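You operate a simulated robot arm through the tools that you are given. There is no shell and no other tool. Be economical: measure what you need, move in short steps, check, and stop when the job is done.

You are at the controls of a simulated robot arm. One attempt, no reset.

Task
Squeeze the lemon half on the counter; pour its juice into the tumbler of water.
Fine: all on the counter under the window; leave the halves on the blue tray; fingers clear of the press; the squeezed half stays in the press; lever back up, steel cup back under the spout; spill nothing.

Only the result counts: the job must be done as asked and must still hold three seconds after the hand-in. Knocking over, shifting, dropping, spilling or breaking anything else fails it.

Robot
A 7-joint arm with a two-finger parallel gripper, fixed in place. Base frame: the origin is at the foot of the arm, x ahead of it, y to its left, z up. Readings come in m, degrees, newtons and seconds.
With the tool pointing down near the work surface it reaches from about 0.24 to 0.68 m from the base axis. Its first joint turns from -66.0 to 66.0 degrees. Payload 2.4 kg.
Tool frame: the origin (TCP) lies between the finger pads and is the grasp point; the fingertips stand 0.03 m ahead of it; z points along the fingers, y is the line along which they close. The gripper opens to 0.094 m. The fingers are 0.028 m wide and 0.01 m thick; the gripper's body (0.05 by 0.096 m) begins 0.055 m behind the TCP.
Orientation is that of the tool frame in the base frame, as [roll, pitch, yaw] about the fixed x, y, z axes, in that order (R = Rz(yaw) Ry(pitch) Rx(roll)). With the fingers straight down and closing along the base's y, the tool's x points along the base's -x, its y along +y and its z along -z.

Tools
- The arm moves only by the tool move_arm. Its argument "moves" is text: rows parted by semicolons, each of 7 numbers parted by spaces: the shift along the tool's x, y, z in m, then the turn, a rotation vector about the tool's x, y, z in degrees, then the gripper command, from -1 (fully open) to 1 (shut), values between in proportion. In form: x y z wx wy wz grip; .... A call has 1 to 20 rows; each row shifts and turns the commanded pose from where the row before left it, along the tool's axes as they then stand. Rows are played at 5 a second. More than 0.05 m and 8.6 degrees between two rows, or a gripper value outside its range, and nothing of the call is played. Where a pose cannot be reached the arm comes as near as it can. A force on the tool above 70 N (or 10 N above the force at the start of the call, whichever is more), or a blocked arm, ends the call early, and 0.2 s more pass. The fingers move at their own pace (about 0.153 m/s each) and stop on an object; they squeeze with about 40 N. The grip force told is the motor's: it shows also when the fingers shut on nothing. Time passes only in rows, and 0.2 s behind the last, so rows that do not move let the fingers close. It gives the time, the measured TCP pose, the force on the tool (base axes), the opening and the grip force at its end, in the units of the frame above (readings bear some noise).
- Cameras (640 x 400 px; columns grow to the right, rows downward): "scene" is fixed at [0.0545, 0.4944, 1.4471]; the picture's right is [-0.51, -0.86, 0.00], its down [-0.46, 0.27, -0.84] and it looks along [0.73, -0.43, -0.54] (base axes); focal length 232 px, centre (320, 200). "wrist" rides on the gripper at [-0.037, 0, -0.058] in the tool frame; the picture's right is [0.00, -1.00, 0.00], its down [0.97, 0.00, -0.24] and it looks along [0.24, 0.00, 0.97] (tool axes); focal length 218 px, centre (320, 200).
- snapshot(camera): a new picture of that camera. It takes no simulated time.
- measure_at(camera, pixels): for up to 12 pixels [column, row] of the newest picture of that camera ("zoom" is the newest enlarged one), the place [x, y, z] in the base frame of the surface seen there, good to about 0.003 m. It takes no simulated time.
- enlarge(camera, box): a new picture of the part [left, top, right, bottom] of that camera's present view, enlarged. It takes no simulated time.
- job_done(): hands the job in; it is judged then, once.

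Keep the steps short. Do not move on a guess: measure, check each grasp and each placing, and mend mistakes. In all there are 80 turns and 54 pictures (those below and enlarged ones count). Leave the gripper open and the arm clear of the work at the hand-in unless told otherwise, and finish with a single line.

The tools are called after "Emit:" by a JSON object that holds its "name" and its "arguments". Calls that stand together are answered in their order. move_arm: Moves the arm, as the interface text tells. Its arguments: {"type":"object","properties":{"moves":{"type":"string"}},"required":["moves"]} The other tools are called the same way: snapshot (camera) takes a picture; measure_at (camera, pixels) gives the place of the surface under pixels of a picture; enlarge (camera, box) takes an enlarged picture of a part of a camera's view; job_done () hands the job in.

At the start:

```text
time: 0.0
ee_pos: [0.2644, 0.2067, 1.3332]
ee_rot: [180.0, 0.1, -179.9]
wrist_force: [-1.3, -0.5, 0.2]
width: 0.0937
grip_force: 0.0
```

scene: 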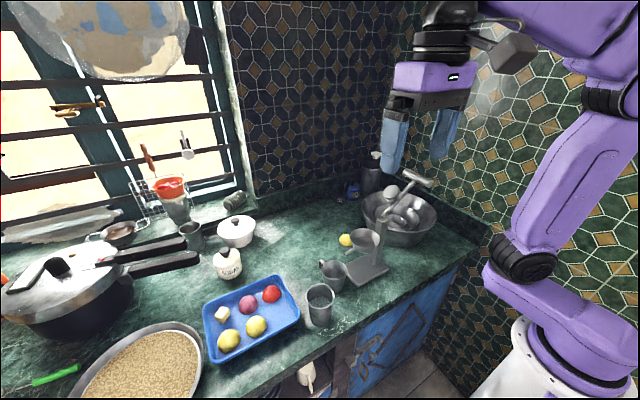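
wrist: 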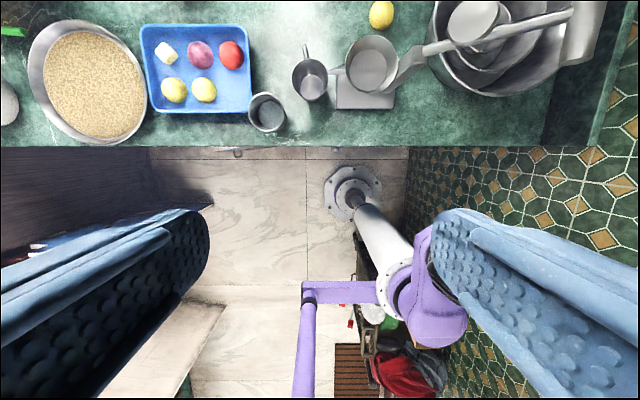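

I see the press near (370,250), the steel cup at (333,272), the tumbler at (320,300) and a lemon half at (345,240). I'll enlarge these areas first.

Emit:
{"name": "enlarge", "arguments": {"camera": "scene", "box": [290, 140, 450, 340]}}

Emit:
{"name": "enlarge", "arguments": {"camera": "wrist", "box": [230, 0, 610, 150]}}

```text
2.00 times, centred on (370, 240) of scene
```

zoom: 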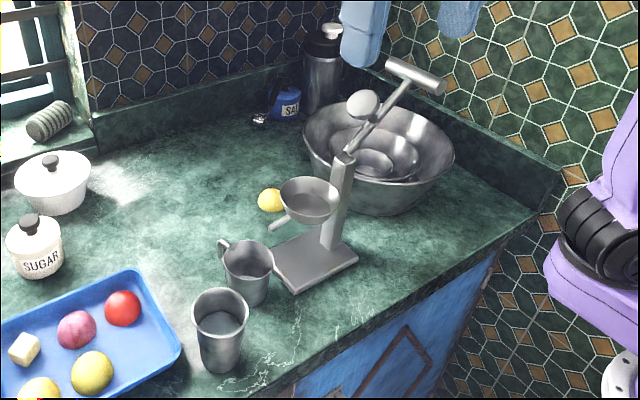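

```text
1.68 times, centred on (420, 75) of wrist
```

zoom: 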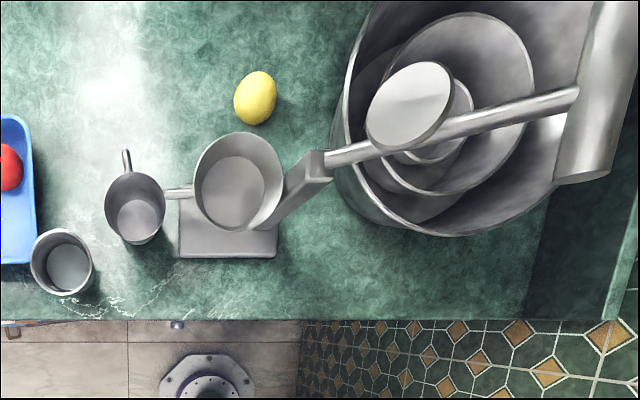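

Measuring the main points in the enlarged wrist view: lemon, bowl rim and floor, lever and pusher, steel cup, tumbler.

Emit:
{"name": "measure_at", "arguments": {"camera": "zoom", "pixels": [[256, 97], [236, 97], [277, 97], [256, 72], [256, 123], [233, 190], [197, 185], [284, 180], [238, 134], [240, 229], [408, 105], [320, 160]]}}

Emit:
{"name": "measure_at", "arguments": {"camera": "zoom", "pixels": [[340, 155], [460, 127], [560, 98], [605, 20], [575, 170], [590, 95], [375, 115], [445, 90], [422, 65], [180, 193], [228, 245], [275, 253]]}}

Emit:
{"name": "measure_at", "arguments": {"camera": "zoom", "pixels": [[126, 155], [124, 170], [106, 205], [164, 205], [136, 174], [135, 240], [138, 215], [31, 262], [93, 262], [62, 230], [62, 294], [67, 270]]}}

```text
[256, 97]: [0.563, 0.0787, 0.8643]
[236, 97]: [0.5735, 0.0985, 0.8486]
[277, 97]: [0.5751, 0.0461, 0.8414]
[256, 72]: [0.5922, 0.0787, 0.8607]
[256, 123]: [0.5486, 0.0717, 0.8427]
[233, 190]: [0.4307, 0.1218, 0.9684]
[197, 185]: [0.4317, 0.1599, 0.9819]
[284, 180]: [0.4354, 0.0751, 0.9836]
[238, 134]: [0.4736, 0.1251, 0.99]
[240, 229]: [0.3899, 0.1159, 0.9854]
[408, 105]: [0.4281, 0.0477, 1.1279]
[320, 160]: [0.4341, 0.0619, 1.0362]
```

```text
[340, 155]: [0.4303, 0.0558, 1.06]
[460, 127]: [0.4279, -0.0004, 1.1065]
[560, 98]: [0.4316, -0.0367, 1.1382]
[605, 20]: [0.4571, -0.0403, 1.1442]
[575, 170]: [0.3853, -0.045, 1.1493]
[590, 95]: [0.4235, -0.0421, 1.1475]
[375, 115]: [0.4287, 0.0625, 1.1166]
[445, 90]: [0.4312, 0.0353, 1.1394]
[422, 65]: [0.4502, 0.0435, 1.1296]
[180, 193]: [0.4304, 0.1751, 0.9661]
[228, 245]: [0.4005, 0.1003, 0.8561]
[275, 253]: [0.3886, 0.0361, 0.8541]
```

```text
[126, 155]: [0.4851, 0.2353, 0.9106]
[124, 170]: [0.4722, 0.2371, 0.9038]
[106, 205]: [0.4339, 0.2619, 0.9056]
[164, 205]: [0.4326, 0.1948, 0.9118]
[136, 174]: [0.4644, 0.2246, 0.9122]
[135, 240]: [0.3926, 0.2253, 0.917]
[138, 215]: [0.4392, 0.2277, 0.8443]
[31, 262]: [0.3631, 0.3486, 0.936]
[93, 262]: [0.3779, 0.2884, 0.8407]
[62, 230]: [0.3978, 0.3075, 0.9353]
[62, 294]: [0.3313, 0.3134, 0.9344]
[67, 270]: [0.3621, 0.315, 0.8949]
```

Lemon half is near (0.567, 0.076), the press bowl at (0.431, 0.119) with its rim at z 0.985, and the lever is up toward −y. To set the half into the bowl without touching the post, I want the fingers closing along base x. I'll turn the tool −90° about its z, high above everything.

Emit:
{"name": "move_arm", "arguments": {"moves": "0 0 0 0 0 -8.2 -1;0 0 0 0 0 -8.2 -1;0 0 0 0 0 -8.2 -1;0 0 0 0 0 -8.2 -1;0 0 0 0 0 -8.2 -1;0 0 0 0 0 -8.2 -1;0 0 0 0 0 -8.2 -1;0 0 0 0 0 -8.2 -1;0 0 0 0 0 -8.2 -1;0 0 0 0 0 -8.2 -1;0 0 0 0 0 -8 -1;0 0 0 0 0 0 -1"}}

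```text
time: 2.6
ee_pos: [0.2648, 0.2068, 1.3329]
ee_rot: [-179.9, 0.0, -89.9]
wrist_force: [-0.8, 0.3, -0.6]
width: 0.0942
grip_force: 0.2
```

The turn worked. Now I'll move above the lemon, staying high at TCP z about 1.25.

Emit:
{"name": "move_arm", "arguments": {"moves": "0.0131 -0.0302 0.008 0 0 0 -1;0.0131 -0.0302 0.008 0 0 0 -1;0.0131 -0.0302 0.008 0 0 0 -1;0.0131 -0.0302 0.008 0 0 0 -1;0.0131 -0.0302 0.008 0 0 0 -1;0.0131 -0.0302 0.008 0 0 0 -1;0.0131 -0.0302 0.008 0 0 0 -1;0.0131 -0.0302 0.008 0 0 0 -1;0.0131 -0.0302 0.008 0 0 0 -1;0.0131 -0.0302 0.008 0 0 0 -1;0 0 0 0 0 0 -1"}}

Emit:
{"name": "snapshot", "arguments": {"camera": "wrist"}}

Emit:
{"name": "snapshot", "arguments": {"camera": "scene"}}

```text
time: 5.0
ee_pos: [0.5664, 0.0756, 1.2546]
ee_rot: [179.9, -0.1, -90.0]
wrist_force: [-0.3, -0.2, -0.3]
width: 0.0939
grip_force: 0.0
```

```text
49 pictures are left
```

wrist: 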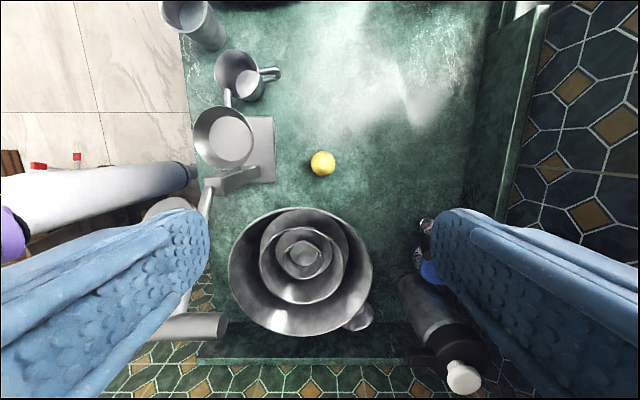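

```text
48 pictures are left
```

scene: 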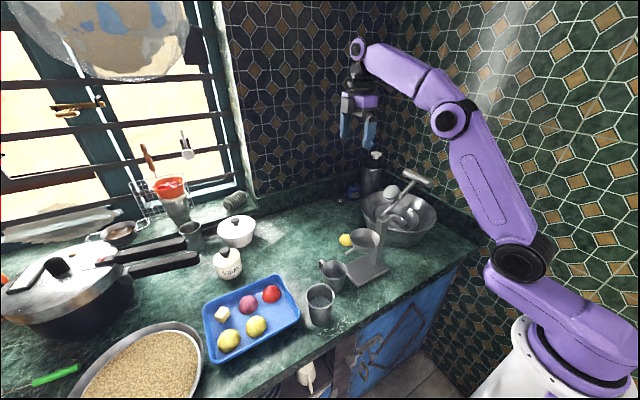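

Now a close look at the lemon half at (322,163) in the wrist view, together with the press.

Emit:
{"name": "enlarge", "arguments": {"camera": "wrist", "box": [180, 40, 372, 220]}}

Emit:
{"name": "measure_at", "arguments": {"camera": "wrist", "pixels": [[322, 163], [311, 163], [334, 163], [322, 151], [322, 175], [317, 158], [328, 158], [317, 169], [328, 169], [350, 163], [300, 208], [300, 215]]}}

```text
2.22 times, centred on (276, 130) of wrist
```

zoom: 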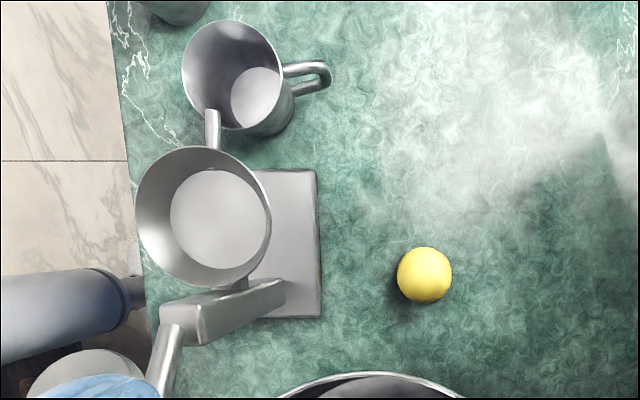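

```text
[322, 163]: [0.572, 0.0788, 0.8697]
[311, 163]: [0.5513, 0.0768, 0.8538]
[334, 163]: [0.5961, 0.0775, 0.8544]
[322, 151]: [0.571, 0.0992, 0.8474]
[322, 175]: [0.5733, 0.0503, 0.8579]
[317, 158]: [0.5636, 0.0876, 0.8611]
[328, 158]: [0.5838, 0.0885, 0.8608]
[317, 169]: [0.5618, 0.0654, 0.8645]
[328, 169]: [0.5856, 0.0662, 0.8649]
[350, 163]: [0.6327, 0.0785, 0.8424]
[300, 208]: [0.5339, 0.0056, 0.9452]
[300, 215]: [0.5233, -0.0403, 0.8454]
```

The half is a dome (cut side down), centred at (0.573, 0.075), about 0.047 wide with its top at 0.870. I'll descend straight to just above it.

Emit:
{"name": "move_arm", "arguments": {"moves": "0 -0.007 0.04 0 0 0 -1;0 0 0.045 0 0 0 -1;0 0 0.045 0 0 0 -1;0 0 0.045 0 0 0 -1;0 0 0.045 0 0 0 -1;0 0 0.045 0 0 0 -1;0 0 0.04 0 0 0 -1;0 0 0.03 0 0 0 -1;0 0 0.02 0 0 0 -1;0 0 0 0 0 0 -1"}}

Emit:
{"name": "snapshot", "arguments": {"camera": "wrist"}}

```text
time: 7.2
ee_pos: [0.5742, 0.0755, 0.899]
ee_rot: [179.9, 0.0, -90.0]
wrist_force: [0.1, 0.3, 0.2]
width: 0.094
grip_force: 0.0
```

```text
46 pictures are left
```

wrist: 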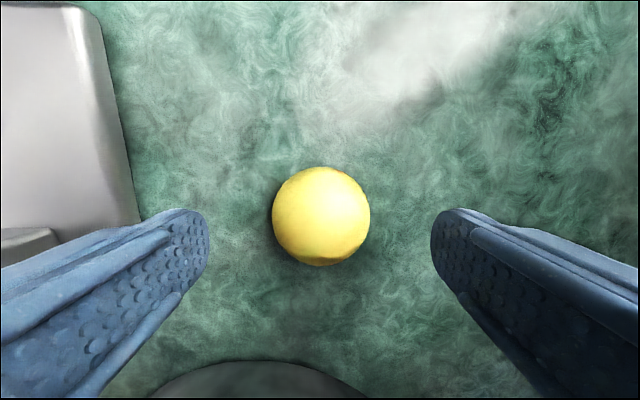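

The lemon is central between the fingers and about 3 mm toward +y. I'll shift by that, lower to TCP z 0.874, then close.

Emit:
{"name": "move_arm", "arguments": {"moves": "-0.003 0 0.013 0 0 0 -1;0 0 0.0115 0 0 0 -1;0 0 0 0 0 0 -1;0 0 0 0 0 0 0.3;0 0 0 0 0 0 1;0 0 0 0 0 0 1;0 0 0 0 0 0 1"}}

Emit:
{"name": "snapshot", "arguments": {"camera": "wrist"}}

```text
time: 8.8
ee_pos: [0.5742, 0.0783, 0.8741]
ee_rot: [-180.0, 0.0, -90.0]
wrist_force: [0.4, -0.6, 0.0]
width: 0.0499
grip_force: 40.2
```

```text
45 pictures are left
```

wrist: 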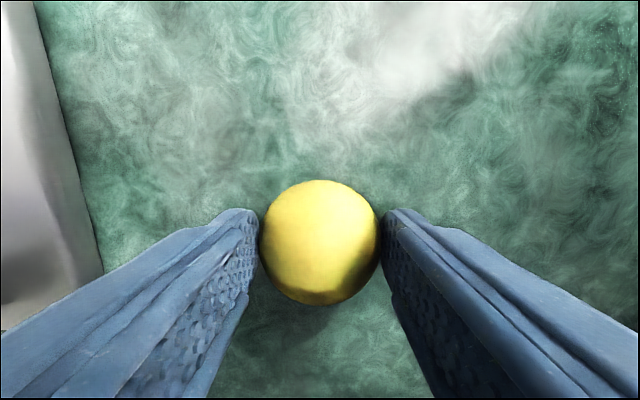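

It holds at width 0.050. Before lifting, I'll measure the bowl's inner profile in the last enlarged picture: floor disc about (172–265, 222), rim about (137–270, 215).

Emit:
{"name": "measure_at", "arguments": {"camera": "zoom", "pixels": [[217, 222], [174, 222], [262, 222], [217, 178], [217, 264], [155, 220], [138, 215], [269, 222], [203, 149], [205, 284], [212, 115], [213, 140]]}}

Emit:
{"name": "move_arm", "arguments": {"moves": "0 0 -0.01 0 0 0 1;0 0 -0.03 0 0 0 1;0 0 -0.045 0 0 0 1;0 0 -0.045 0 0 0 1;0 0 -0.045 0 0 0 1;0 0 -0.03 0 0 0 1;0 0 0 0 0 0 1"}}

Emit:
{"name": "snapshot", "arguments": {"camera": "wrist"}}

```text
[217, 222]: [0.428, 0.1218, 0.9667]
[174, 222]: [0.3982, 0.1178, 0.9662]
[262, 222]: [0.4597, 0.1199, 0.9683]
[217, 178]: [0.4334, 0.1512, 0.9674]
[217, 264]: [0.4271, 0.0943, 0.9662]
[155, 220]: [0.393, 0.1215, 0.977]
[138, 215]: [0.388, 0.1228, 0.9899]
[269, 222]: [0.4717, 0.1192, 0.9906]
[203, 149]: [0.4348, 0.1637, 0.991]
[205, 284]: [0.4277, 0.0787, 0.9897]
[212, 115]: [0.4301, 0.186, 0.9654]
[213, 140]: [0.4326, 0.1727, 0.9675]
```

```text
time: 10.4
ee_pos: [0.5745, 0.0796, 1.078]
ee_rot: [180.0, 0.0, -89.9]
wrist_force: [-1.2, 0.7, -0.1]
width: 0.0502
grip_force: 39.5
```

```text
44 pictures are left
```

wrist: 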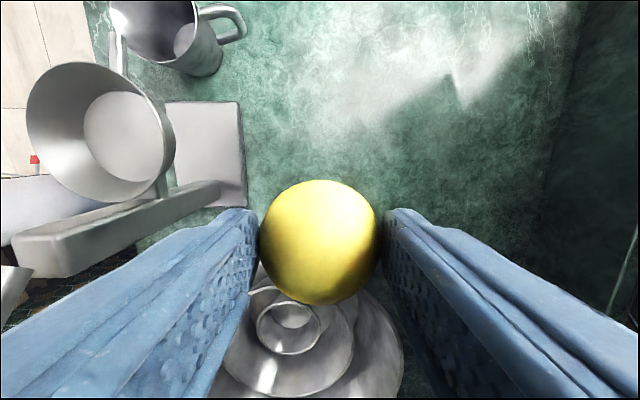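

Bowl centre is (0.430, 0.121), floor z 0.967, rim 0.990; the lemon is still gripped. I'll move +y first, then −x over the bowl, at this height.

Emit:
{"name": "move_arm", "arguments": {"moves": "-0.021 0 0 0 0 0 1;-0.0204 0 0 0 0 0 1;0 0.03 0 0 0 0 1;0 0.03 0 0 0 0 1;0 0.03 0 0 0 0 1;0 0.03 0 0 0 0 1;0 0.0245 0 0 0 0 1;0 0 0 0 0 0 1"}}

Emit:
{"name": "snapshot", "arguments": {"camera": "wrist"}}

Emit:
{"name": "enlarge", "arguments": {"camera": "scene", "box": [310, 120, 450, 300]}}

```text
time: 12.2
ee_pos: [0.4289, 0.1202, 1.0825]
ee_rot: [180.0, 0.0, -90.0]
wrist_force: [-0.9, -0.8, -0.7]
width: 0.05
grip_force: 39.7
```

```text
43 pictures are left
```

wrist: 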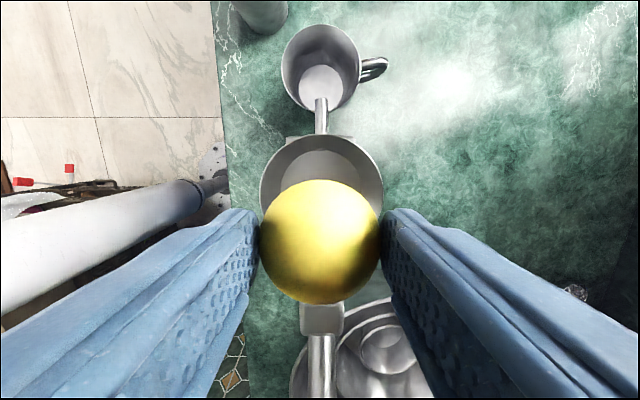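

```text
2.22 times, centred on (380, 210) of scene
```

zoom: 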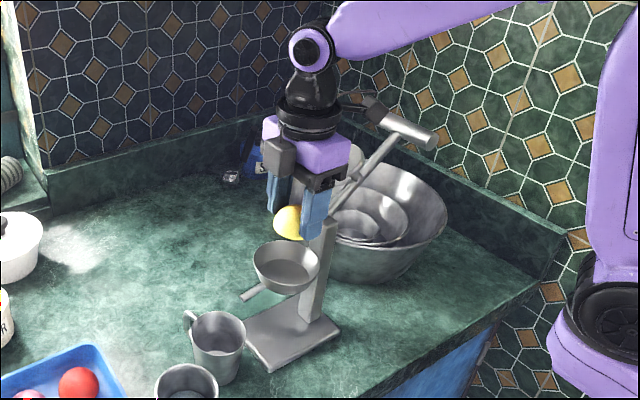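

Centred over the bowl. I'll lower so the fingertips sit just inside the rim (TCP z about 1.016), watching the force.

Emit:
{"name": "move_arm", "arguments": {"moves": "-0.001 -0.001 0.02 0 0 0 1;0 0 0.02 0 0 0 1;0 0 0.015 0 0 0 1;0 0 0.01 0 0 0 1;0 0 0 0 0 0 1"}}

Emit:
{"name": "snapshot", "arguments": {"camera": "wrist"}}

Emit:
{"name": "enlarge", "arguments": {"camera": "scene", "box": [330, 170, 430, 290]}}

```text
time: 12.9
ee_pos: [0.4338, 0.1174, 1.0416]
ee_rot: [-179.2, -0.2, -90.3]
wrist_force: [-6.4, -4.6, 15.6]
width: 0.0499
grip_force: 39.4
stopped in row 3: the force on the tool passed its limit (the readings are from after the stop); the commanded pose is now the measured one
```

```text
41 pictures are left
```

wrist: 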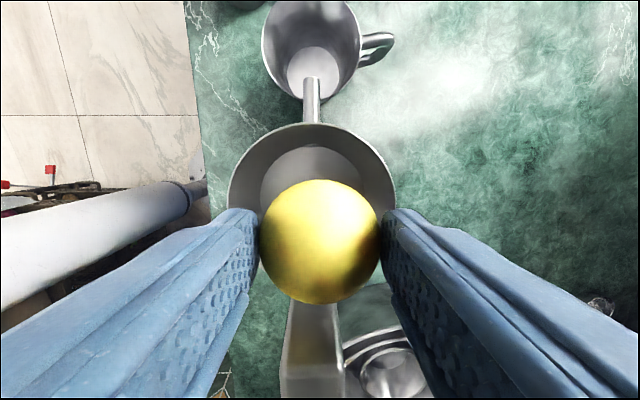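

```text
3.33 times, centred on (380, 230) of scene
```

zoom: 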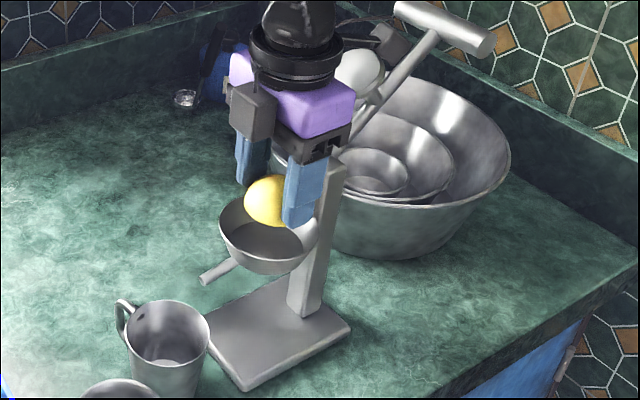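

Something touched above the fingers: the black flange beside the pusher, at z about 1.04 with the bowl not yet reached. I'll back straight off up and toward +y, then inspect.

Emit:
{"name": "move_arm", "arguments": {"moves": "-0.005 0 -0.01 0 0 0 1;-0.015 0 -0.02 0 0 0 1;-0.02 0 -0.02 0 0 0 1;0 0 0 0 0 0 1"}}

Emit:
{"name": "enlarge", "arguments": {"camera": "scene", "box": [330, 150, 450, 300]}}

```text
time: 13.9
ee_pos: [0.4322, 0.1594, 1.0903]
ee_rot: [-179.2, -0.1, -90.1]
wrist_force: [0.0, -0.1, -0.2]
width: 0.0498
grip_force: 39.9
```

```text
2.67 times, centred on (390, 225) of scene
```

zoom: 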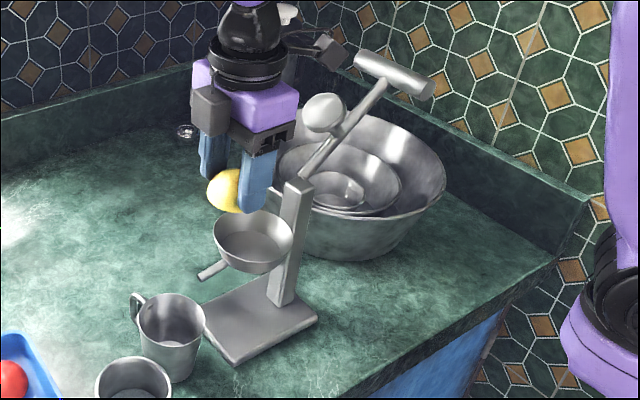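

A black box protrudes from the flange at zoom (325,50), and that is likely what touched the lever. I'll measure it along with the pusher and lever.

Emit:
{"name": "measure_at", "arguments": {"camera": "zoom", "pixels": [[328, 42], [318, 62], [340, 55], [300, 50], [285, 75], [250, 75], [210, 70], [210, 105], [322, 112], [305, 115], [325, 98], [395, 72]]}}

```text
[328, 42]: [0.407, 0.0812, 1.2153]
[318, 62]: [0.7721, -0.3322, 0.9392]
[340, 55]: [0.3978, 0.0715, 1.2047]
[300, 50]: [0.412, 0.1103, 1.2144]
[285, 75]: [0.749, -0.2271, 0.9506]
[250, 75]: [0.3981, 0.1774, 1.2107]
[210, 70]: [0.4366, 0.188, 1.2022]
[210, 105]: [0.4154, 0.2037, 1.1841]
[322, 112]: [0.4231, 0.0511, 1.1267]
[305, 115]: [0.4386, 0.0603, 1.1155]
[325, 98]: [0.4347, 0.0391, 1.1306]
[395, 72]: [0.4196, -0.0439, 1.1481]
```

The bracket box sits about 0.09 m along tool +x, so it met the pusher; the lever and press haven't moved. In the original yaw (closing along y) the box points to −x and the body clears the pusher by about 1 cm. I'll raise and turn back +90°.

Emit:
{"name": "move_arm", "arguments": {"moves": "0 0 -0.03 0 0 0 1;0 0 -0.02 0 0 8.2 1;0 0 0 0 0 8.2 1;0 0 0 0 0 8.2 1;0 0 0 0 0 8.2 1;0 0 0 0 0 8.2 1;0 0 0 0 0 8.2 1;0 0 0 0 0 8.2 1;0 0 0 0 0 8.2 1;0 0 0 0 0 8.2 1;0 0 0 0 0 8.2 1;0 0 0 0 0 8 1;0 0 0 0 0 0 1"}}

```text
time: 16.7
ee_pos: [0.4349, 0.159, 1.1403]
ee_rot: [-179.9, 0.8, 179.8]
wrist_force: [0.3, -0.5, -0.3]
width: 0.0497
grip_force: 40.2
```

Now I'll shift over the bowl at this height, level the 0.8° pitch, then lower partway to TCP z about 1.05 and check.

Emit:
{"name": "move_arm", "arguments": {"moves": "0.0049 -0.012 0 0 0.8 0 1;0 -0.012 0 0 0 0 1;0 -0.012 0 0 0 0 1;0 0 0 0 0 0 1;0 0 0.03 0 0 0 1;0 0 0.03 0 0 0 1;0 0 0.03 0 0 0 1;0 0 0 0 0 0 1"}}

Emit:
{"name": "snapshot", "arguments": {"camera": "wrist"}}

Emit:
{"name": "enlarge", "arguments": {"camera": "scene", "box": [330, 150, 450, 300]}}

```text
time: 18.5
ee_pos: [0.4264, 0.1239, 1.0494]
ee_rot: [-179.8, 0.0, 179.9]
wrist_force: [0.0, 0.5, -1.4]
width: 0.0496
grip_force: 39.4
```

```text
38 pictures are left
```

wrist: 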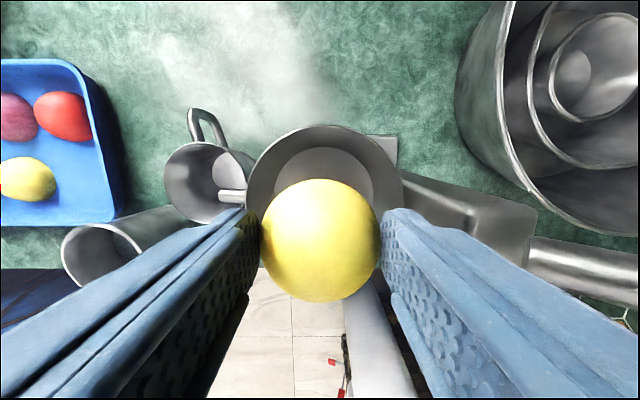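

```text
2.67 times, centred on (390, 225) of scene
```

zoom: 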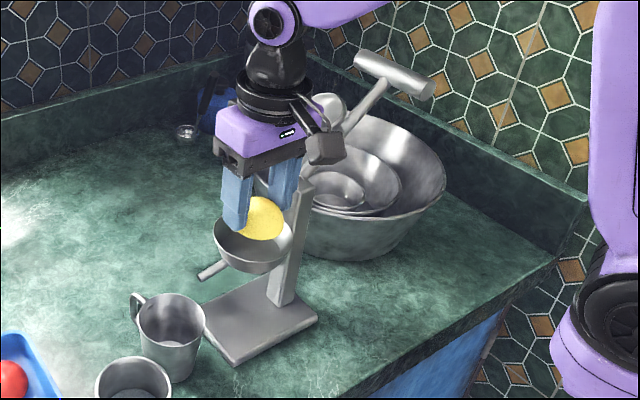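

No contact. I'll correct +3.6 mm x and −2 mm y, then lower to TCP z about 1.016.

Emit:
{"name": "move_arm", "arguments": {"moves": "-0.0036 -0.002 0.01 0 0 0 1;0 0 0.01 0 0 0 1;0 0 0.008 0 0 0 1;0 0 0.005 0 0 0 1;0 0 0 0 0 0 1"}}

Emit:
{"name": "enlarge", "arguments": {"camera": "scene", "box": [340, 190, 410, 270]}}

```text
time: 19.7
ee_pos: [0.4318, 0.1231, 1.0179]
ee_rot: [-179.9, 0.2, 179.8]
wrist_force: [-0.7, 5.0, 12.4]
width: 0.0494
grip_force: 39.8
```

```text
5.00 times, centred on (375, 230) of scene
```

zoom: 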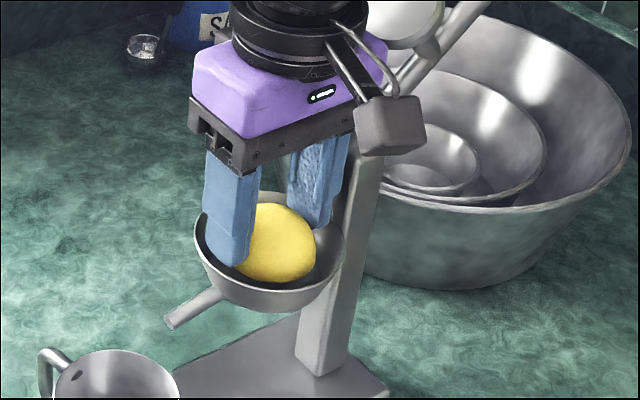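

A light contact (12 N) with the fingertips just inside the rim. That's low enough: I'll raise 3 mm to ease it, then open only slightly (width about 0.056) so the half drops onto the floor of the bowl.

Emit:
{"name": "move_arm", "arguments": {"moves": "0 0.001 -0.003 0 0 0 1;0 0 0 0 0 0 1;0 0 0 0 0 0 1"}}

```text
time: 20.5
ee_pos: [0.4305, 0.1205, 1.0194]
ee_rot: [-179.8, 0.0, 179.9]
wrist_force: [-0.1, 0.8, -0.4]
width: 0.0498
grip_force: 40.1
```

The contact is gone. Opening slightly.

Emit:
{"name": "move_arm", "arguments": {"moves": "0 0 0 0 0 0 -0.1;0 0 0 0 0 0 -0.2;0 0 0 0 0 0 -0.2;0 0 0 0 0 0 -0.2"}}

Emit:
{"name": "snapshot", "arguments": {"camera": "wrist"}}

Emit:
{"name": "enlarge", "arguments": {"camera": "scene", "box": [340, 190, 410, 270]}}

```text
time: 21.5
ee_pos: [0.431, 0.1229, 1.0198]
ee_rot: [-179.8, 0.0, 179.9]
wrist_force: [-2.2, 1.6, 2.6]
width: 0.0524
grip_force: 0.0
```

```text
35 pictures are left
```

wrist: 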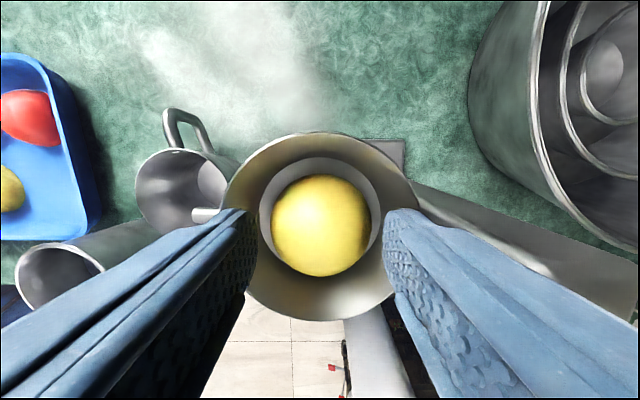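

```text
5.00 times, centred on (375, 230) of scene
```

zoom: 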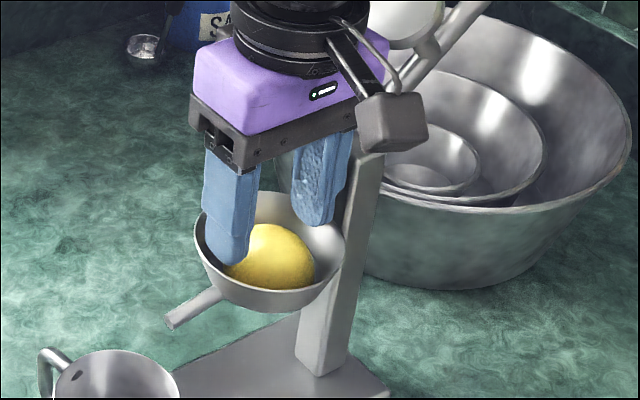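

The half has dropped flat onto the bowl floor, dome up. Now lifting straight up with the fingers as they are.

Emit:
{"name": "move_arm", "arguments": {"moves": "0 0 -0.01 0 0 0 -0.15;0 0 -0.02 0 0 0 -0.15;0 0 -0.04 0 0 0 -0.2;0 0 -0.045 0 0 0 -0.2;0 0 -0.045 0 0 0 -0.2;0 0 -0.045 0 0 0 -0.4;0 0 -0.045 0 0 0 -0.4;0 0 0 0 0 0 -0.4"}}

Emit:
{"name": "snapshot", "arguments": {"camera": "wrist"}}

```text
time: 23.3
ee_pos: [0.4318, 0.1229, 1.2663]
ee_rot: [-179.9, 0.0, 179.8]
wrist_force: [-0.1, -0.8, 0.7]
width: 0.0656
grip_force: 0.0
```

```text
33 pictures are left
```

wrist: 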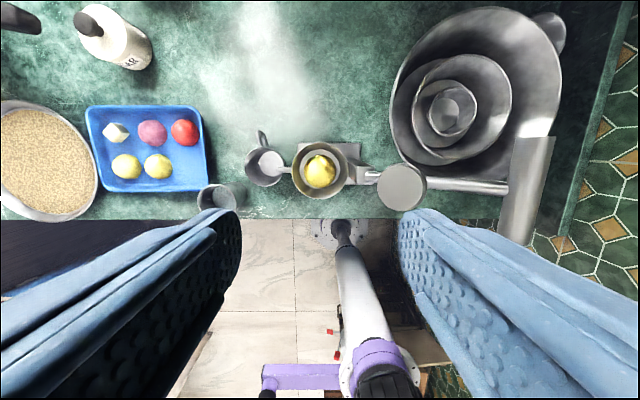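

The lemon sits in the bowl at (318,172). Now I'll measure the lever handle bar, about (545,140)–(515,240), the pusher and the bowl.

Emit:
{"name": "measure_at", "arguments": {"camera": "wrist", "pixels": [[534, 142], [530, 170], [525, 190], [520, 215], [514, 236], [508, 190], [543, 190], [490, 187], [450, 185], [400, 187], [422, 188], [318, 170]]}}

```text
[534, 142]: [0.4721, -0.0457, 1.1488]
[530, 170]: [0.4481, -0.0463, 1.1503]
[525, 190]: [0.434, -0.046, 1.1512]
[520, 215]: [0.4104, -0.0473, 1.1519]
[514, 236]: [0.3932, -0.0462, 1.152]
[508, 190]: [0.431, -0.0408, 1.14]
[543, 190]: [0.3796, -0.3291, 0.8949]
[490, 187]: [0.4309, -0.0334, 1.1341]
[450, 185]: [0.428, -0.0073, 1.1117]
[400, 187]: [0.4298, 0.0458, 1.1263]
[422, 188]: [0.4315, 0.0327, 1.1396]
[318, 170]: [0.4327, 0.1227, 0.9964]
```

Bar: along x from 0.385 to 0.477, axis at y ≈ −0.048, z ≈ 1.141; pivot near (y 0.06, z 1.042), arm about 0.147. I'll grip it off-centre at x ≈ 0.405, clear of the rod, with the fingers closing along y. Moving above it now.

Emit:
{"name": "move_arm", "arguments": {"moves": "0.0134 -0.0425 0 0 0 0 -0.4;0.0134 -0.0425 0 0 0 0 -0.4;0 -0.0425 0 0 0 0 -0.4;0 -0.0435 0 0 0 0 -0.4;0 0 0 0 0 0 -0.4;0 0 0.04 0 0 0 -0.4;0 0 0 0 0 0 -0.4"}}

Emit:
{"name": "snapshot", "arguments": {"camera": "wrist"}}

```text
time: 24.9
ee_pos: [0.4046, -0.047, 1.2272]
ee_rot: [-179.9, -0.1, 179.9]
wrist_force: [-0.5, -0.3, 0.4]
width: 0.0658
grip_force: 0.0
```

```text
32 pictures are left
```

wrist: 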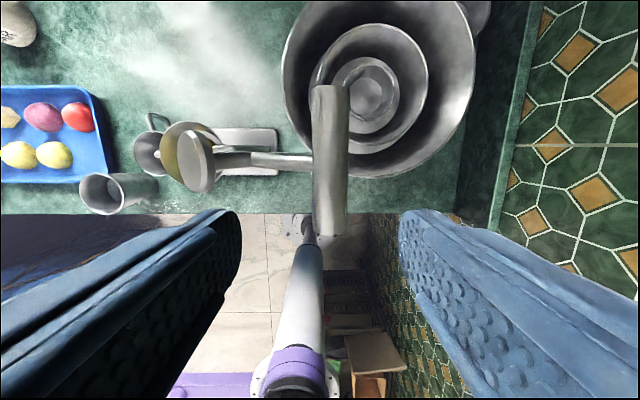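

Emit:
{"name": "measure_at", "arguments": {"camera": "wrist", "pixels": [[330, 90], [331, 160], [331, 205], [331, 232], [316, 190], [346, 190], [331, 180], [300, 160]]}}

```text
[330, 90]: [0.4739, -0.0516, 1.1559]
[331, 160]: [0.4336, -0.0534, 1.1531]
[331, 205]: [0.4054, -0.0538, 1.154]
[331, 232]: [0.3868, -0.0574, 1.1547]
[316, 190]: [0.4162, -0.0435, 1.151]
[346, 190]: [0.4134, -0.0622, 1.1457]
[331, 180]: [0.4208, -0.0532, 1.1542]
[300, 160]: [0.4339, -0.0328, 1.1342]
```

The bar axis is y −0.0535, z 1.1435. I'll shift −6.5 mm, lower onto it and close.

Emit:
{"name": "move_arm", "arguments": {"moves": "0 -0.0065 0.02 0 0 0 -0.4;0 0 0.03 0 0 0 -0.4;0 0 0.02 0 0 0 -0.4;0 0 0.0135 0 0 0 -0.4;0 0 0 0 0 0 -0.4;0 0 0 0 0 0 0.3;0 0 0 0 0 0 1;0 0 0 0 0 0 1"}}

Emit:
{"name": "snapshot", "arguments": {"camera": "wrist"}}

```text
time: 26.7
ee_pos: [0.4046, -0.0546, 1.147]
ee_rot: [-179.8, 0.0, 180.0]
wrist_force: [-0.2, 4.0, 0.0]
width: 0.0267
grip_force: 40.1
```

```text
31 pictures are left
```

wrist: 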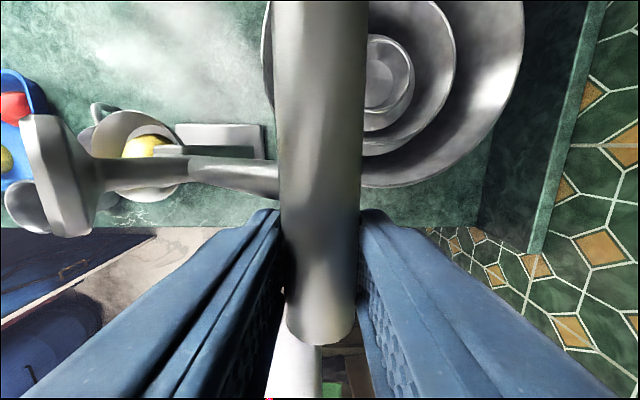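

The bar is held (width 0.027). I'll begin swinging the lever along its arc with the first four 6° steps, then check the forces.

Emit:
{"name": "move_arm", "arguments": {"moves": "0 0.0111 -0.0113 0 0 0 1;0 0.0123 -0.0101 0 0 0 1;0 0.0132 -0.0087 0 0 0 1;0 0.0141 -0.0073 0 0 0 1;0 0 0 0 0 0 1"}}

```text
time: 27.9
ee_pos: [0.4035, -0.0056, 1.1863]
ee_rot: [-179.6, 0.4, 179.7]
wrist_force: [3.9, -17.9, 30.7]
width: 0.0233
grip_force: 39.7
```

The force is mostly radial (35 N outward), so my arc radius or pivot is a bit off. I'll measure where the bar and rod are now to refine it.

Emit:
{"name": "snapshot", "arguments": {"camera": "wrist"}}

Emit:
{"name": "enlarge", "arguments": {"camera": "scene", "box": [330, 140, 450, 290]}}

```text
30 pictures are left
```

wrist: 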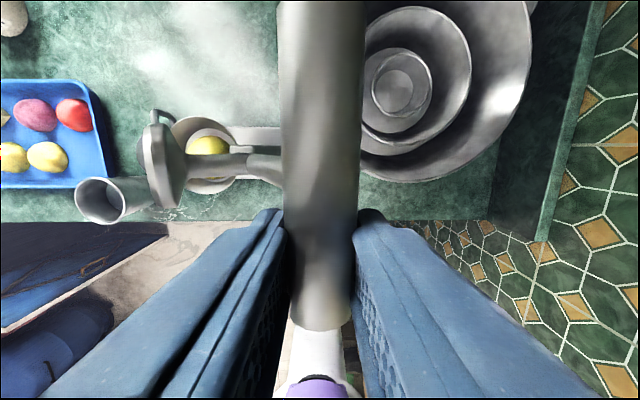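

```text
2.67 times, centred on (390, 215) of scene
```

zoom: 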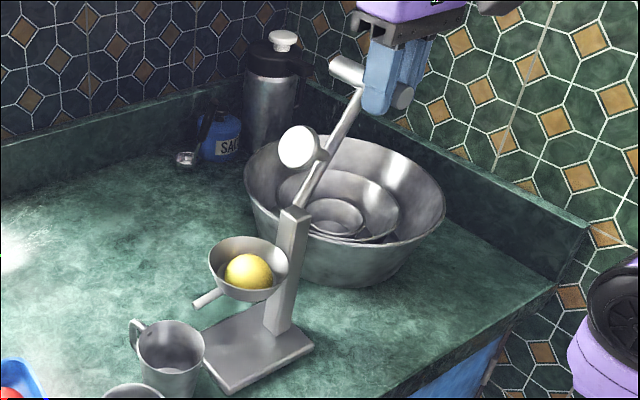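

Emit:
{"name": "measure_at", "arguments": {"camera": "zoom", "pixels": [[229, 390], [312, 346], [295, 212], [208, 255], [288, 255], [247, 268], [345, 66], [402, 97], [355, 98], [315, 180], [297, 148], [268, 330]]}}

Emit:
{"name": "measure_at", "arguments": {"camera": "wrist", "pixels": [[320, 60], [320, 120], [322, 250], [255, 165], [230, 160], [284, 120], [360, 120]]}}

```text
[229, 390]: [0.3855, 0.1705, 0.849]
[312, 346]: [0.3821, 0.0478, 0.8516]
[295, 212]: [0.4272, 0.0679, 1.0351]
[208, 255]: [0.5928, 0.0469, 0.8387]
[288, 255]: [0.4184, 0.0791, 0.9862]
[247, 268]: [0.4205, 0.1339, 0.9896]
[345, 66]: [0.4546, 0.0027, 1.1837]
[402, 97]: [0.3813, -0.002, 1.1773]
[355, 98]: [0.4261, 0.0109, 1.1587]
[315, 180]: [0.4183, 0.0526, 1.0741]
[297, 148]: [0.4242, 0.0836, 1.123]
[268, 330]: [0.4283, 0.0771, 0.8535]
```

```text
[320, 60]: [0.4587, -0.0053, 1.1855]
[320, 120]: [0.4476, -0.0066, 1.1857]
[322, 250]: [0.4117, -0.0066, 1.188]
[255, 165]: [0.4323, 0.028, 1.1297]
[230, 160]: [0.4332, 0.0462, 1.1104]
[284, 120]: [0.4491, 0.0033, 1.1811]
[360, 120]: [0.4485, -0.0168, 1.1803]
```

The clamp builds up force as the bar turns in the pads. I'll loosen to a cage (width about 0.032) so the bar can turn freely, and check the forces.

Emit:
{"name": "move_arm", "arguments": {"moves": "0 0 0 0 0 0 0.4;0 0 0 0 0 0 0.3;0 0 0 0 0 0 0.3"}}

```text
time: 28.7
ee_pos: [0.4026, -0.0034, 1.1832]
ee_rot: [-179.8, 0.0, 179.9]
wrist_force: [-0.6, -0.4, 0.7]
width: 0.0332
grip_force: 0.0
```

Forces are zero. Continuing the arc caged, over the top.

Emit:
{"name": "move_arm", "arguments": {"moves": "0 0.0147 -0.0055 0 0 0 0.3;0 0.0153 -0.004 0 0 0 0.3;0 0.0156 -0.0024 0 0 0 0.3;0 0.0158 -0.0007 0 0 0 0.3;0 0.0159 0.0009 0 0 0 0.3;0 0 0 0 0 0 0.3"}}

Emit:
{"name": "enlarge", "arguments": {"camera": "scene", "box": [330, 140, 450, 290]}}

```text
time: 30.1
ee_pos: [0.4026, 0.0735, 1.1947]
ee_rot: [-180.0, 0.0, 180.0]
wrist_force: [-0.6, 0.4, 0.0]
width: 0.033
grip_force: 0.4
```

```text
2.67 times, centred on (390, 215) of scene
```

zoom: 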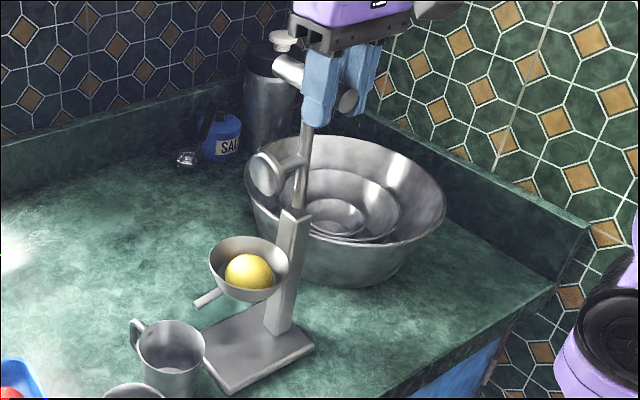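

Emit:
{"name": "measure_at", "arguments": {"camera": "zoom", "pixels": [[348, 102], [285, 68], [278, 68], [306, 140], [300, 190], [297, 212], [268, 175], [297, 165]]}}

```text
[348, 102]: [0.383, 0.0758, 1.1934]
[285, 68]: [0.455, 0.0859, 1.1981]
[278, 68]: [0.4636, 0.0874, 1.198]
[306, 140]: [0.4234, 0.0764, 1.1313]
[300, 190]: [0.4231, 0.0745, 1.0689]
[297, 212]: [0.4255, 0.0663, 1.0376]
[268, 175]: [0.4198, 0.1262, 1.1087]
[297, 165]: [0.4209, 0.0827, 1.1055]
```

The bar is at (y 0.076, z 1.193), right at the TCP; refined pivot (0.064, 1.032), arm 0.160. I'll continue caged down to about 44°.

Emit:
{"name": "move_arm", "arguments": {"moves": "0 0.0166 0.0021 0 0 0 0.3;0 0.0163 0.0038 0 0 0 0.3;0 0.0158 0.0056 0 0 0 0.3;0 0.0152 0.0071 0 0 0 0.3;0 0.0143 0.0087 0 0 0 0.3;0 0.0133 0.0102 0 0 0 0.3;0 0.0122 0.0115 0 0 0 0.3;0 0 0 0 0 0 0.3"}}

Emit:
{"name": "enlarge", "arguments": {"camera": "scene", "box": [310, 140, 430, 290]}}

```text
time: 31.9
ee_pos: [0.4049, 0.1799, 1.1457]
ee_rot: [-179.9, 0.0, 179.9]
wrist_force: [-0.7, 1.7, -0.6]
width: 0.0338
grip_force: 0.5
```

```text
2.67 times, centred on (370, 215) of scene
```

zoom: 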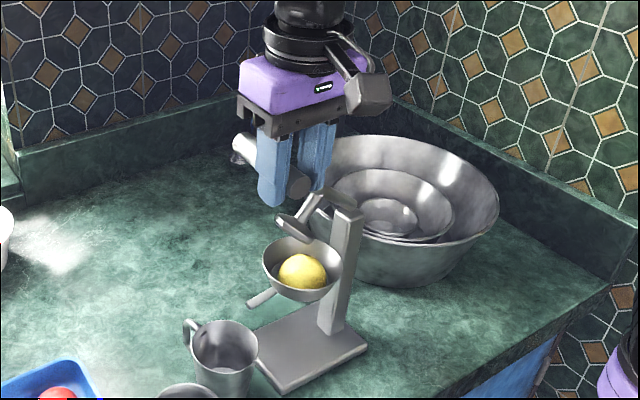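

The lever follows cleanly, the pusher is heading into the bowl and the lemon is still seated. Four more caged steps.

Emit:
{"name": "move_arm", "arguments": {"moves": "0 0.0109 0.0127 0 0 0 0.3;0 0.0095 0.0137 0 0 0 0.3;0 0.0081 0.0147 0 0 0 0.3;0 0 0 0 0 0 0.3"}}

Emit:
{"name": "enlarge", "arguments": {"camera": "scene", "box": [310, 160, 430, 310]}}

```text
time: 32.9
ee_pos: [0.405, 0.206, 1.1054]
ee_rot: [-179.9, 0.0, 180.0]
wrist_force: [0.5, 2.8, -0.3]
width: 0.0342
grip_force: 1.4
```

```text
2.67 times, centred on (370, 235) of scene
```

zoom: 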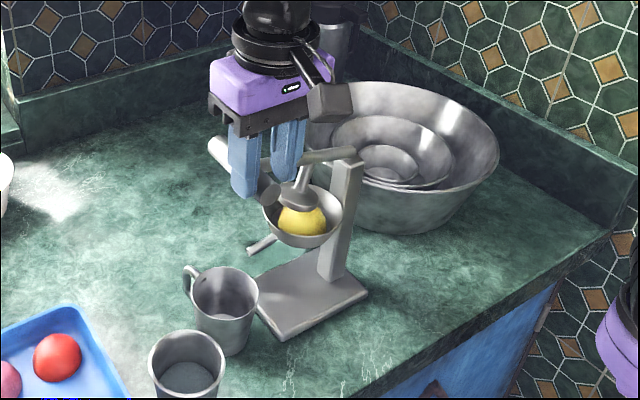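

Emit:
{"name": "measure_at", "arguments": {"camera": "zoom", "pixels": [[270, 196], [218, 150], [300, 200], [315, 160], [340, 155], [300, 225], [263, 245], [322, 235]]}}

```text
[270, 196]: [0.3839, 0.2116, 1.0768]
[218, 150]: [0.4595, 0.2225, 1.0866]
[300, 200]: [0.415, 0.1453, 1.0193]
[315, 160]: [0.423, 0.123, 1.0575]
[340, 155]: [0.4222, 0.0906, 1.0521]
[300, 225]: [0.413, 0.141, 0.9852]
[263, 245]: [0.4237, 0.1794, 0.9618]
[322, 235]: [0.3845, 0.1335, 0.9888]
```

The lever has settled onto the lemon (bar at y 0.212, z 1.078), near my fingertips. I'll lower the fingers around the bar so the TCP is on its axis, then clamp.

Emit:
{"name": "move_arm", "arguments": {"moves": "0 0.003 0.014 0 0 0 0.25;0 0.003 0.013 0 0 0 0.25;0 0 0 0 0 0 0.25;0 0 0 0 0 0 1;0 0 0 0 0 0 1;0 0 0 0 0 0 1"}}

```text
time: 34.3
ee_pos: [0.4056, 0.2115, 1.0775]
ee_rot: [-179.9, 0.1, 179.9]
wrist_force: [-2.9, 8.4, 2.9]
width: 0.0231
grip_force: 39.9
```

Clamped at width 0.023. Now pressing in 3° steps, watching the force.

Emit:
{"name": "move_arm", "arguments": {"moves": "0 0.0022 0.0081 0 0 0 1;0 0.0018 0.0079 0 0 0 1;0 0.0013 0.008 0 0 0 1;0 0 0 0 0 0 1"}}

```text
time: 35.3
ee_pos: [0.4055, 0.2189, 1.0564]
ee_rot: [179.7, 0.5, 179.9]
wrist_force: [-0.9, 6.1, 45.4]
width: 0.0232
grip_force: 39.5
```

45 N at z 1.056, so the lemon is being squeezed. Continuing in smaller steps with holds.

Emit:
{"name": "move_arm", "arguments": {"moves": "0 0.0004 0.003 0 0 0 1;0 0.0003 0.003 0 0 0 1;0 0 0 0 0 0 1;0 0.0003 0.003 0 0 0 1;0 0 0 0 0 0 1;0 0.0002 0.003 0 0 0 1;0 0 0 0 0 0 1"}}

Emit:
{"name": "enlarge", "arguments": {"camera": "scene", "box": [310, 180, 410, 310]}}

```text
time: 35.9
ee_pos: [0.4065, 0.2227, 1.0576]
ee_rot: [179.4, 0.7, 179.8]
wrist_force: [-9.1, 1.2, 22.1]
width: 0.0239
grip_force: 40.0
stopped in row 2: the force on the tool passed its limit (the readings are from after the stop); the commanded pose is now the measured one
```

```text
3.08 times, centred on (360, 245) of scene
```

zoom: 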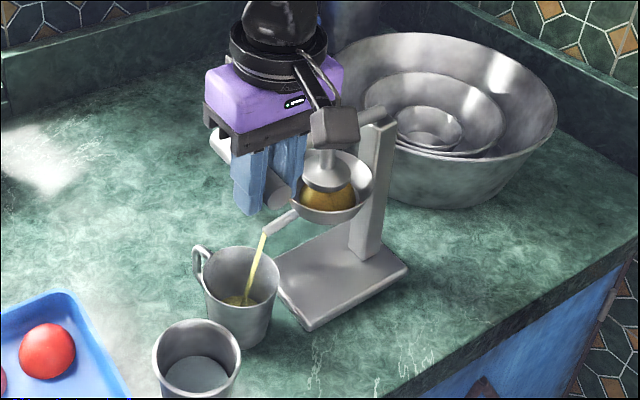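

Juice is running through the spout into the cup. I'll keep pressing with about 50 N and hold.

Emit:
{"name": "move_arm", "arguments": {"moves": "0 -0.001 0.002 0 0 0 1;0 0 0 0 0 0 1;0 -0.001 0.001 0 0 0 1;0 0 0 0 0 0 1;0 0 0 0 0 0 1;0 0 0 0 0 0 1"}}

Emit:
{"name": "enlarge", "arguments": {"camera": "scene", "box": [310, 180, 410, 310]}}

```text
time: 37.3
ee_pos: [0.406, 0.2215, 1.0565]
ee_rot: [179.2, 1.1, 179.8]
wrist_force: [-25.1, 10.8, 62.5]
width: 0.0236
grip_force: 40.2
```

```text
3.08 times, centred on (360, 245) of scene
```

zoom: 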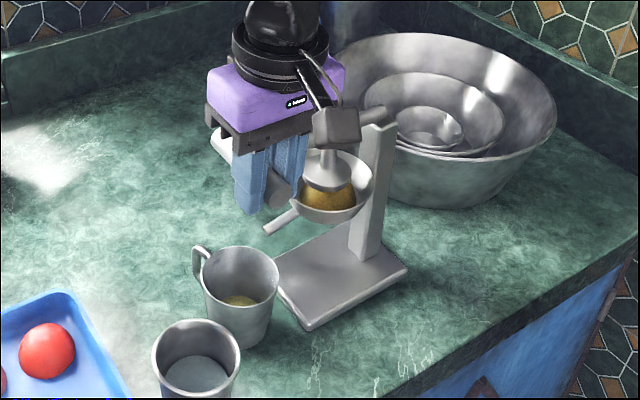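

The stream has stopped and the lever is rigid at z 1.0565 from 45 N through 62 N, so the half is fully squeezed. I'll ease off by loosening to a cage and read the pose.

Emit:
{"name": "move_arm", "arguments": {"moves": "0 0 -0.002 0 0 0 1;0 0 -0.001 0 0 0 0.5;0 0 0 0 0 0 0.35;0 0 0 0 0 0 0.35;0 0 0 0 0 0 0.35"}}

Emit:
{"name": "enlarge", "arguments": {"camera": "scene", "box": [310, 180, 410, 310]}}

```text
time: 38.5
ee_pos: [0.4064, 0.2192, 1.0549]
ee_rot: [179.5, 0.6, 180.0]
wrist_force: [0.6, -4.4, -0.3]
width: 0.0336
grip_force: 2.9
```

```text
3.08 times, centred on (360, 245) of scene
```

zoom: 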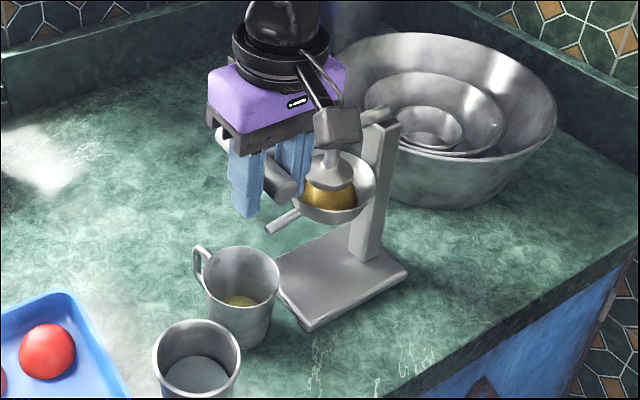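

Emit:
{"name": "measure_at", "arguments": {"camera": "zoom", "pixels": [[284, 188], [320, 170], [330, 182], [330, 200], [375, 114], [268, 229], [240, 300], [305, 328], [232, 250], [278, 270]]}}

```text
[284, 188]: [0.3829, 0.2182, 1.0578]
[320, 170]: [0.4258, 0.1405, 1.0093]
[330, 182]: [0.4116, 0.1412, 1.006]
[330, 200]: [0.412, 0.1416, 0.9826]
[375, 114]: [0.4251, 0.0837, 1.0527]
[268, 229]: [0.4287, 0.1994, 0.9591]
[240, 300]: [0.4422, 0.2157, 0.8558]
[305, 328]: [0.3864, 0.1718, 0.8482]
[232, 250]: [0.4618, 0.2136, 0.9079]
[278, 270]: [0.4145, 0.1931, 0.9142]
```

Lemon is darker and flattened, juice level in the cup z about 0.856. Now clamp again and lift the lever along the refined arc, first three 6° steps.

Emit:
{"name": "move_arm", "arguments": {"moves": "0 0 -0.003 0 0 0 0.5;0 0 0 0 0 0 1;0 0 0 0 0 0 1;0 -0.0016 -0.0082 0 0 0 1;0 -0.0016 -0.0082 0 0 0 1;0 -0.0049 -0.0159 0 0 0 1;0 -0.0065 -0.0153 0 0 0 1;0 0 0 0 0 0 1"}}

Emit:
{"name": "enlarge", "arguments": {"camera": "scene", "box": [310, 160, 410, 290]}}

```text
time: 40.3
ee_pos: [0.4062, 0.2038, 1.1057]
ee_rot: [179.5, 0.6, -180.0]
wrist_force: [-3.9, 4.8, 0.7]
width: 0.023
grip_force: 40.1
```

```text
3.08 times, centred on (360, 225) of scene
```

zoom: 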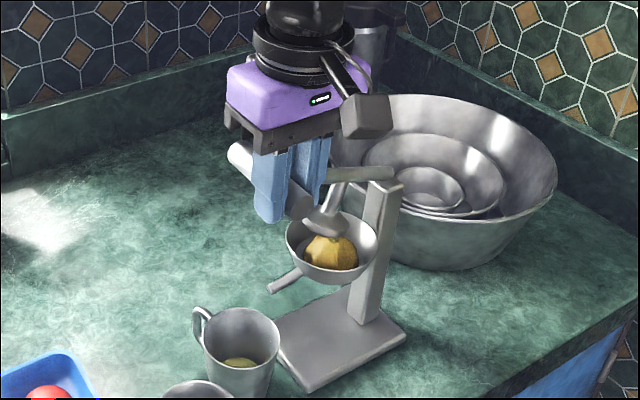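

The lift goes smoothly and the squashed half stays in the bowl. Continuing clamped for three more steps, then caged onward.

Emit:
{"name": "move_arm", "arguments": {"moves": "0 -0.0081 -0.0146 0 0 0 1;0 -0.0095 -0.0136 0 0 0 1;0 -0.0109 -0.0126 0 0 0 1;0 0 0 0 0 0 0.35;0 0 0 0 0 0 0.3;0 -0.0122 -0.0113 0 0 0 0.3;0 -0.0133 -0.01 0 0 0 0.3;0 -0.0143 -0.0086 0 0 0 0.3;0 -0.015 -0.007 0 0 0 0.3;0 0 0 0 0 0 0.3"}}

Emit:
{"name": "enlarge", "arguments": {"camera": "scene", "box": [320, 140, 440, 290]}}

```text
time: 42.5
ee_pos: [0.4069, 0.1191, 1.183]
ee_rot: [179.5, 0.5, -180.0]
wrist_force: [0.6, 0.7, -0.1]
width: 0.0332
grip_force: 0.1
```

```text
2.67 times, centred on (380, 215) of scene
```

zoom: 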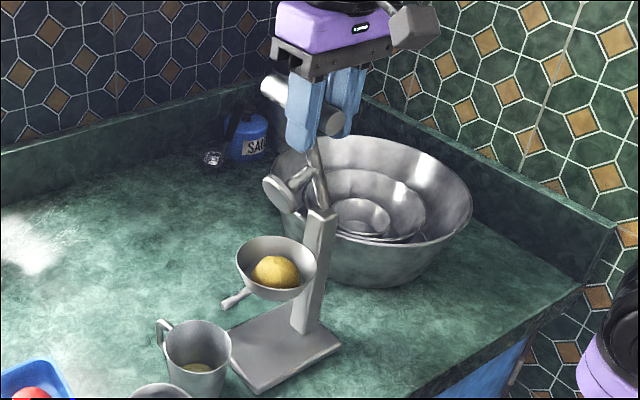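

Continuing over the top toward the rest position, caged.

Emit:
{"name": "move_arm", "arguments": {"moves": "0 -0.0158 -0.0054 0 0 0 0.3;0 -0.0162 -0.0038 0 0 0 0.3;0 -0.0165 -0.002 0 0 0 0.3;0 -0.0166 -0.0003 0 0 0 0.3;0 -0.0166 0.0014 0 0 0 0.3;0 -0.0164 0.0032 0 0 0 0.3;0 -0.0159 0.0049 0 0 0 0.3;0 -0.0153 0.0065 0 0 0 0.3;0 -0.0146 0.0081 0 0 0 0.3;0 -0.0136 0.0095 0 0 0 0.3;0 0 0 0 0 0 0.3"}}

Emit:
{"name": "snapshot", "arguments": {"camera": "wrist"}}

```text
time: 44.9
ee_pos: [0.4043, -0.034, 1.1598]
ee_rot: [179.5, 0.7, -180.0]
wrist_force: [-0.7, -1.6, 0.0]
width: 0.0333
grip_force: 0.1
```

```text
20 pictures are left
```

wrist: 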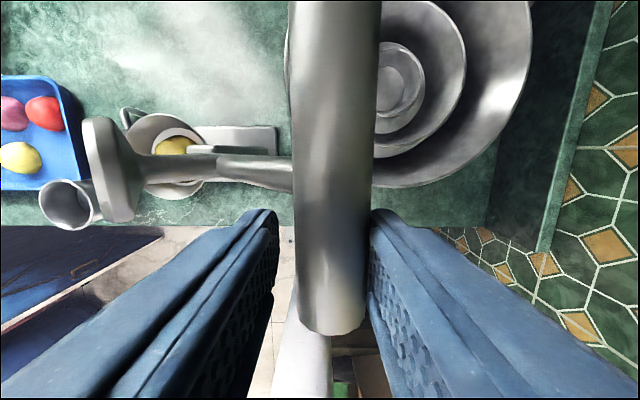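

The bar rests on the −y finger; about 15 mm more to its original rest. I'll follow it down gently, then open wide.

Emit:
{"name": "move_arm", "arguments": {"moves": "0 -0.0075 0.0065 0 0 0 0.3;0 -0.0075 0.0075 0 0 0 0.3;0 -0.004 0.003 0 0 0 0.3;0 0 0 0 0 0 0.3"}}

Emit:
{"name": "snapshot", "arguments": {"camera": "wrist"}}

```text
time: 45.9
ee_pos: [0.4051, -0.0534, 1.1424]
ee_rot: [179.4, 0.7, -180.0]
wrist_force: [0.4, 2.8, 0.0]
width: 0.0345
grip_force: 1.6
```

```text
19 pictures are left
```

wrist: 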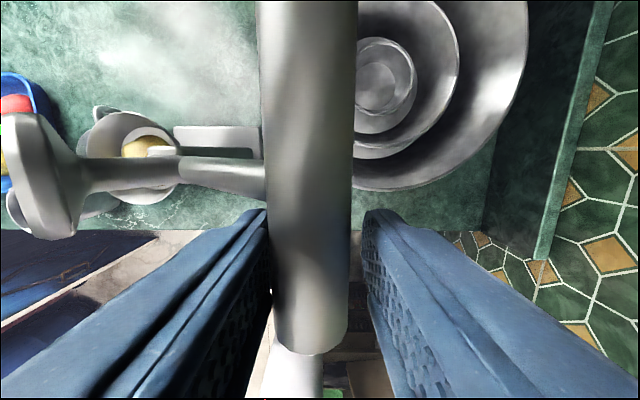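

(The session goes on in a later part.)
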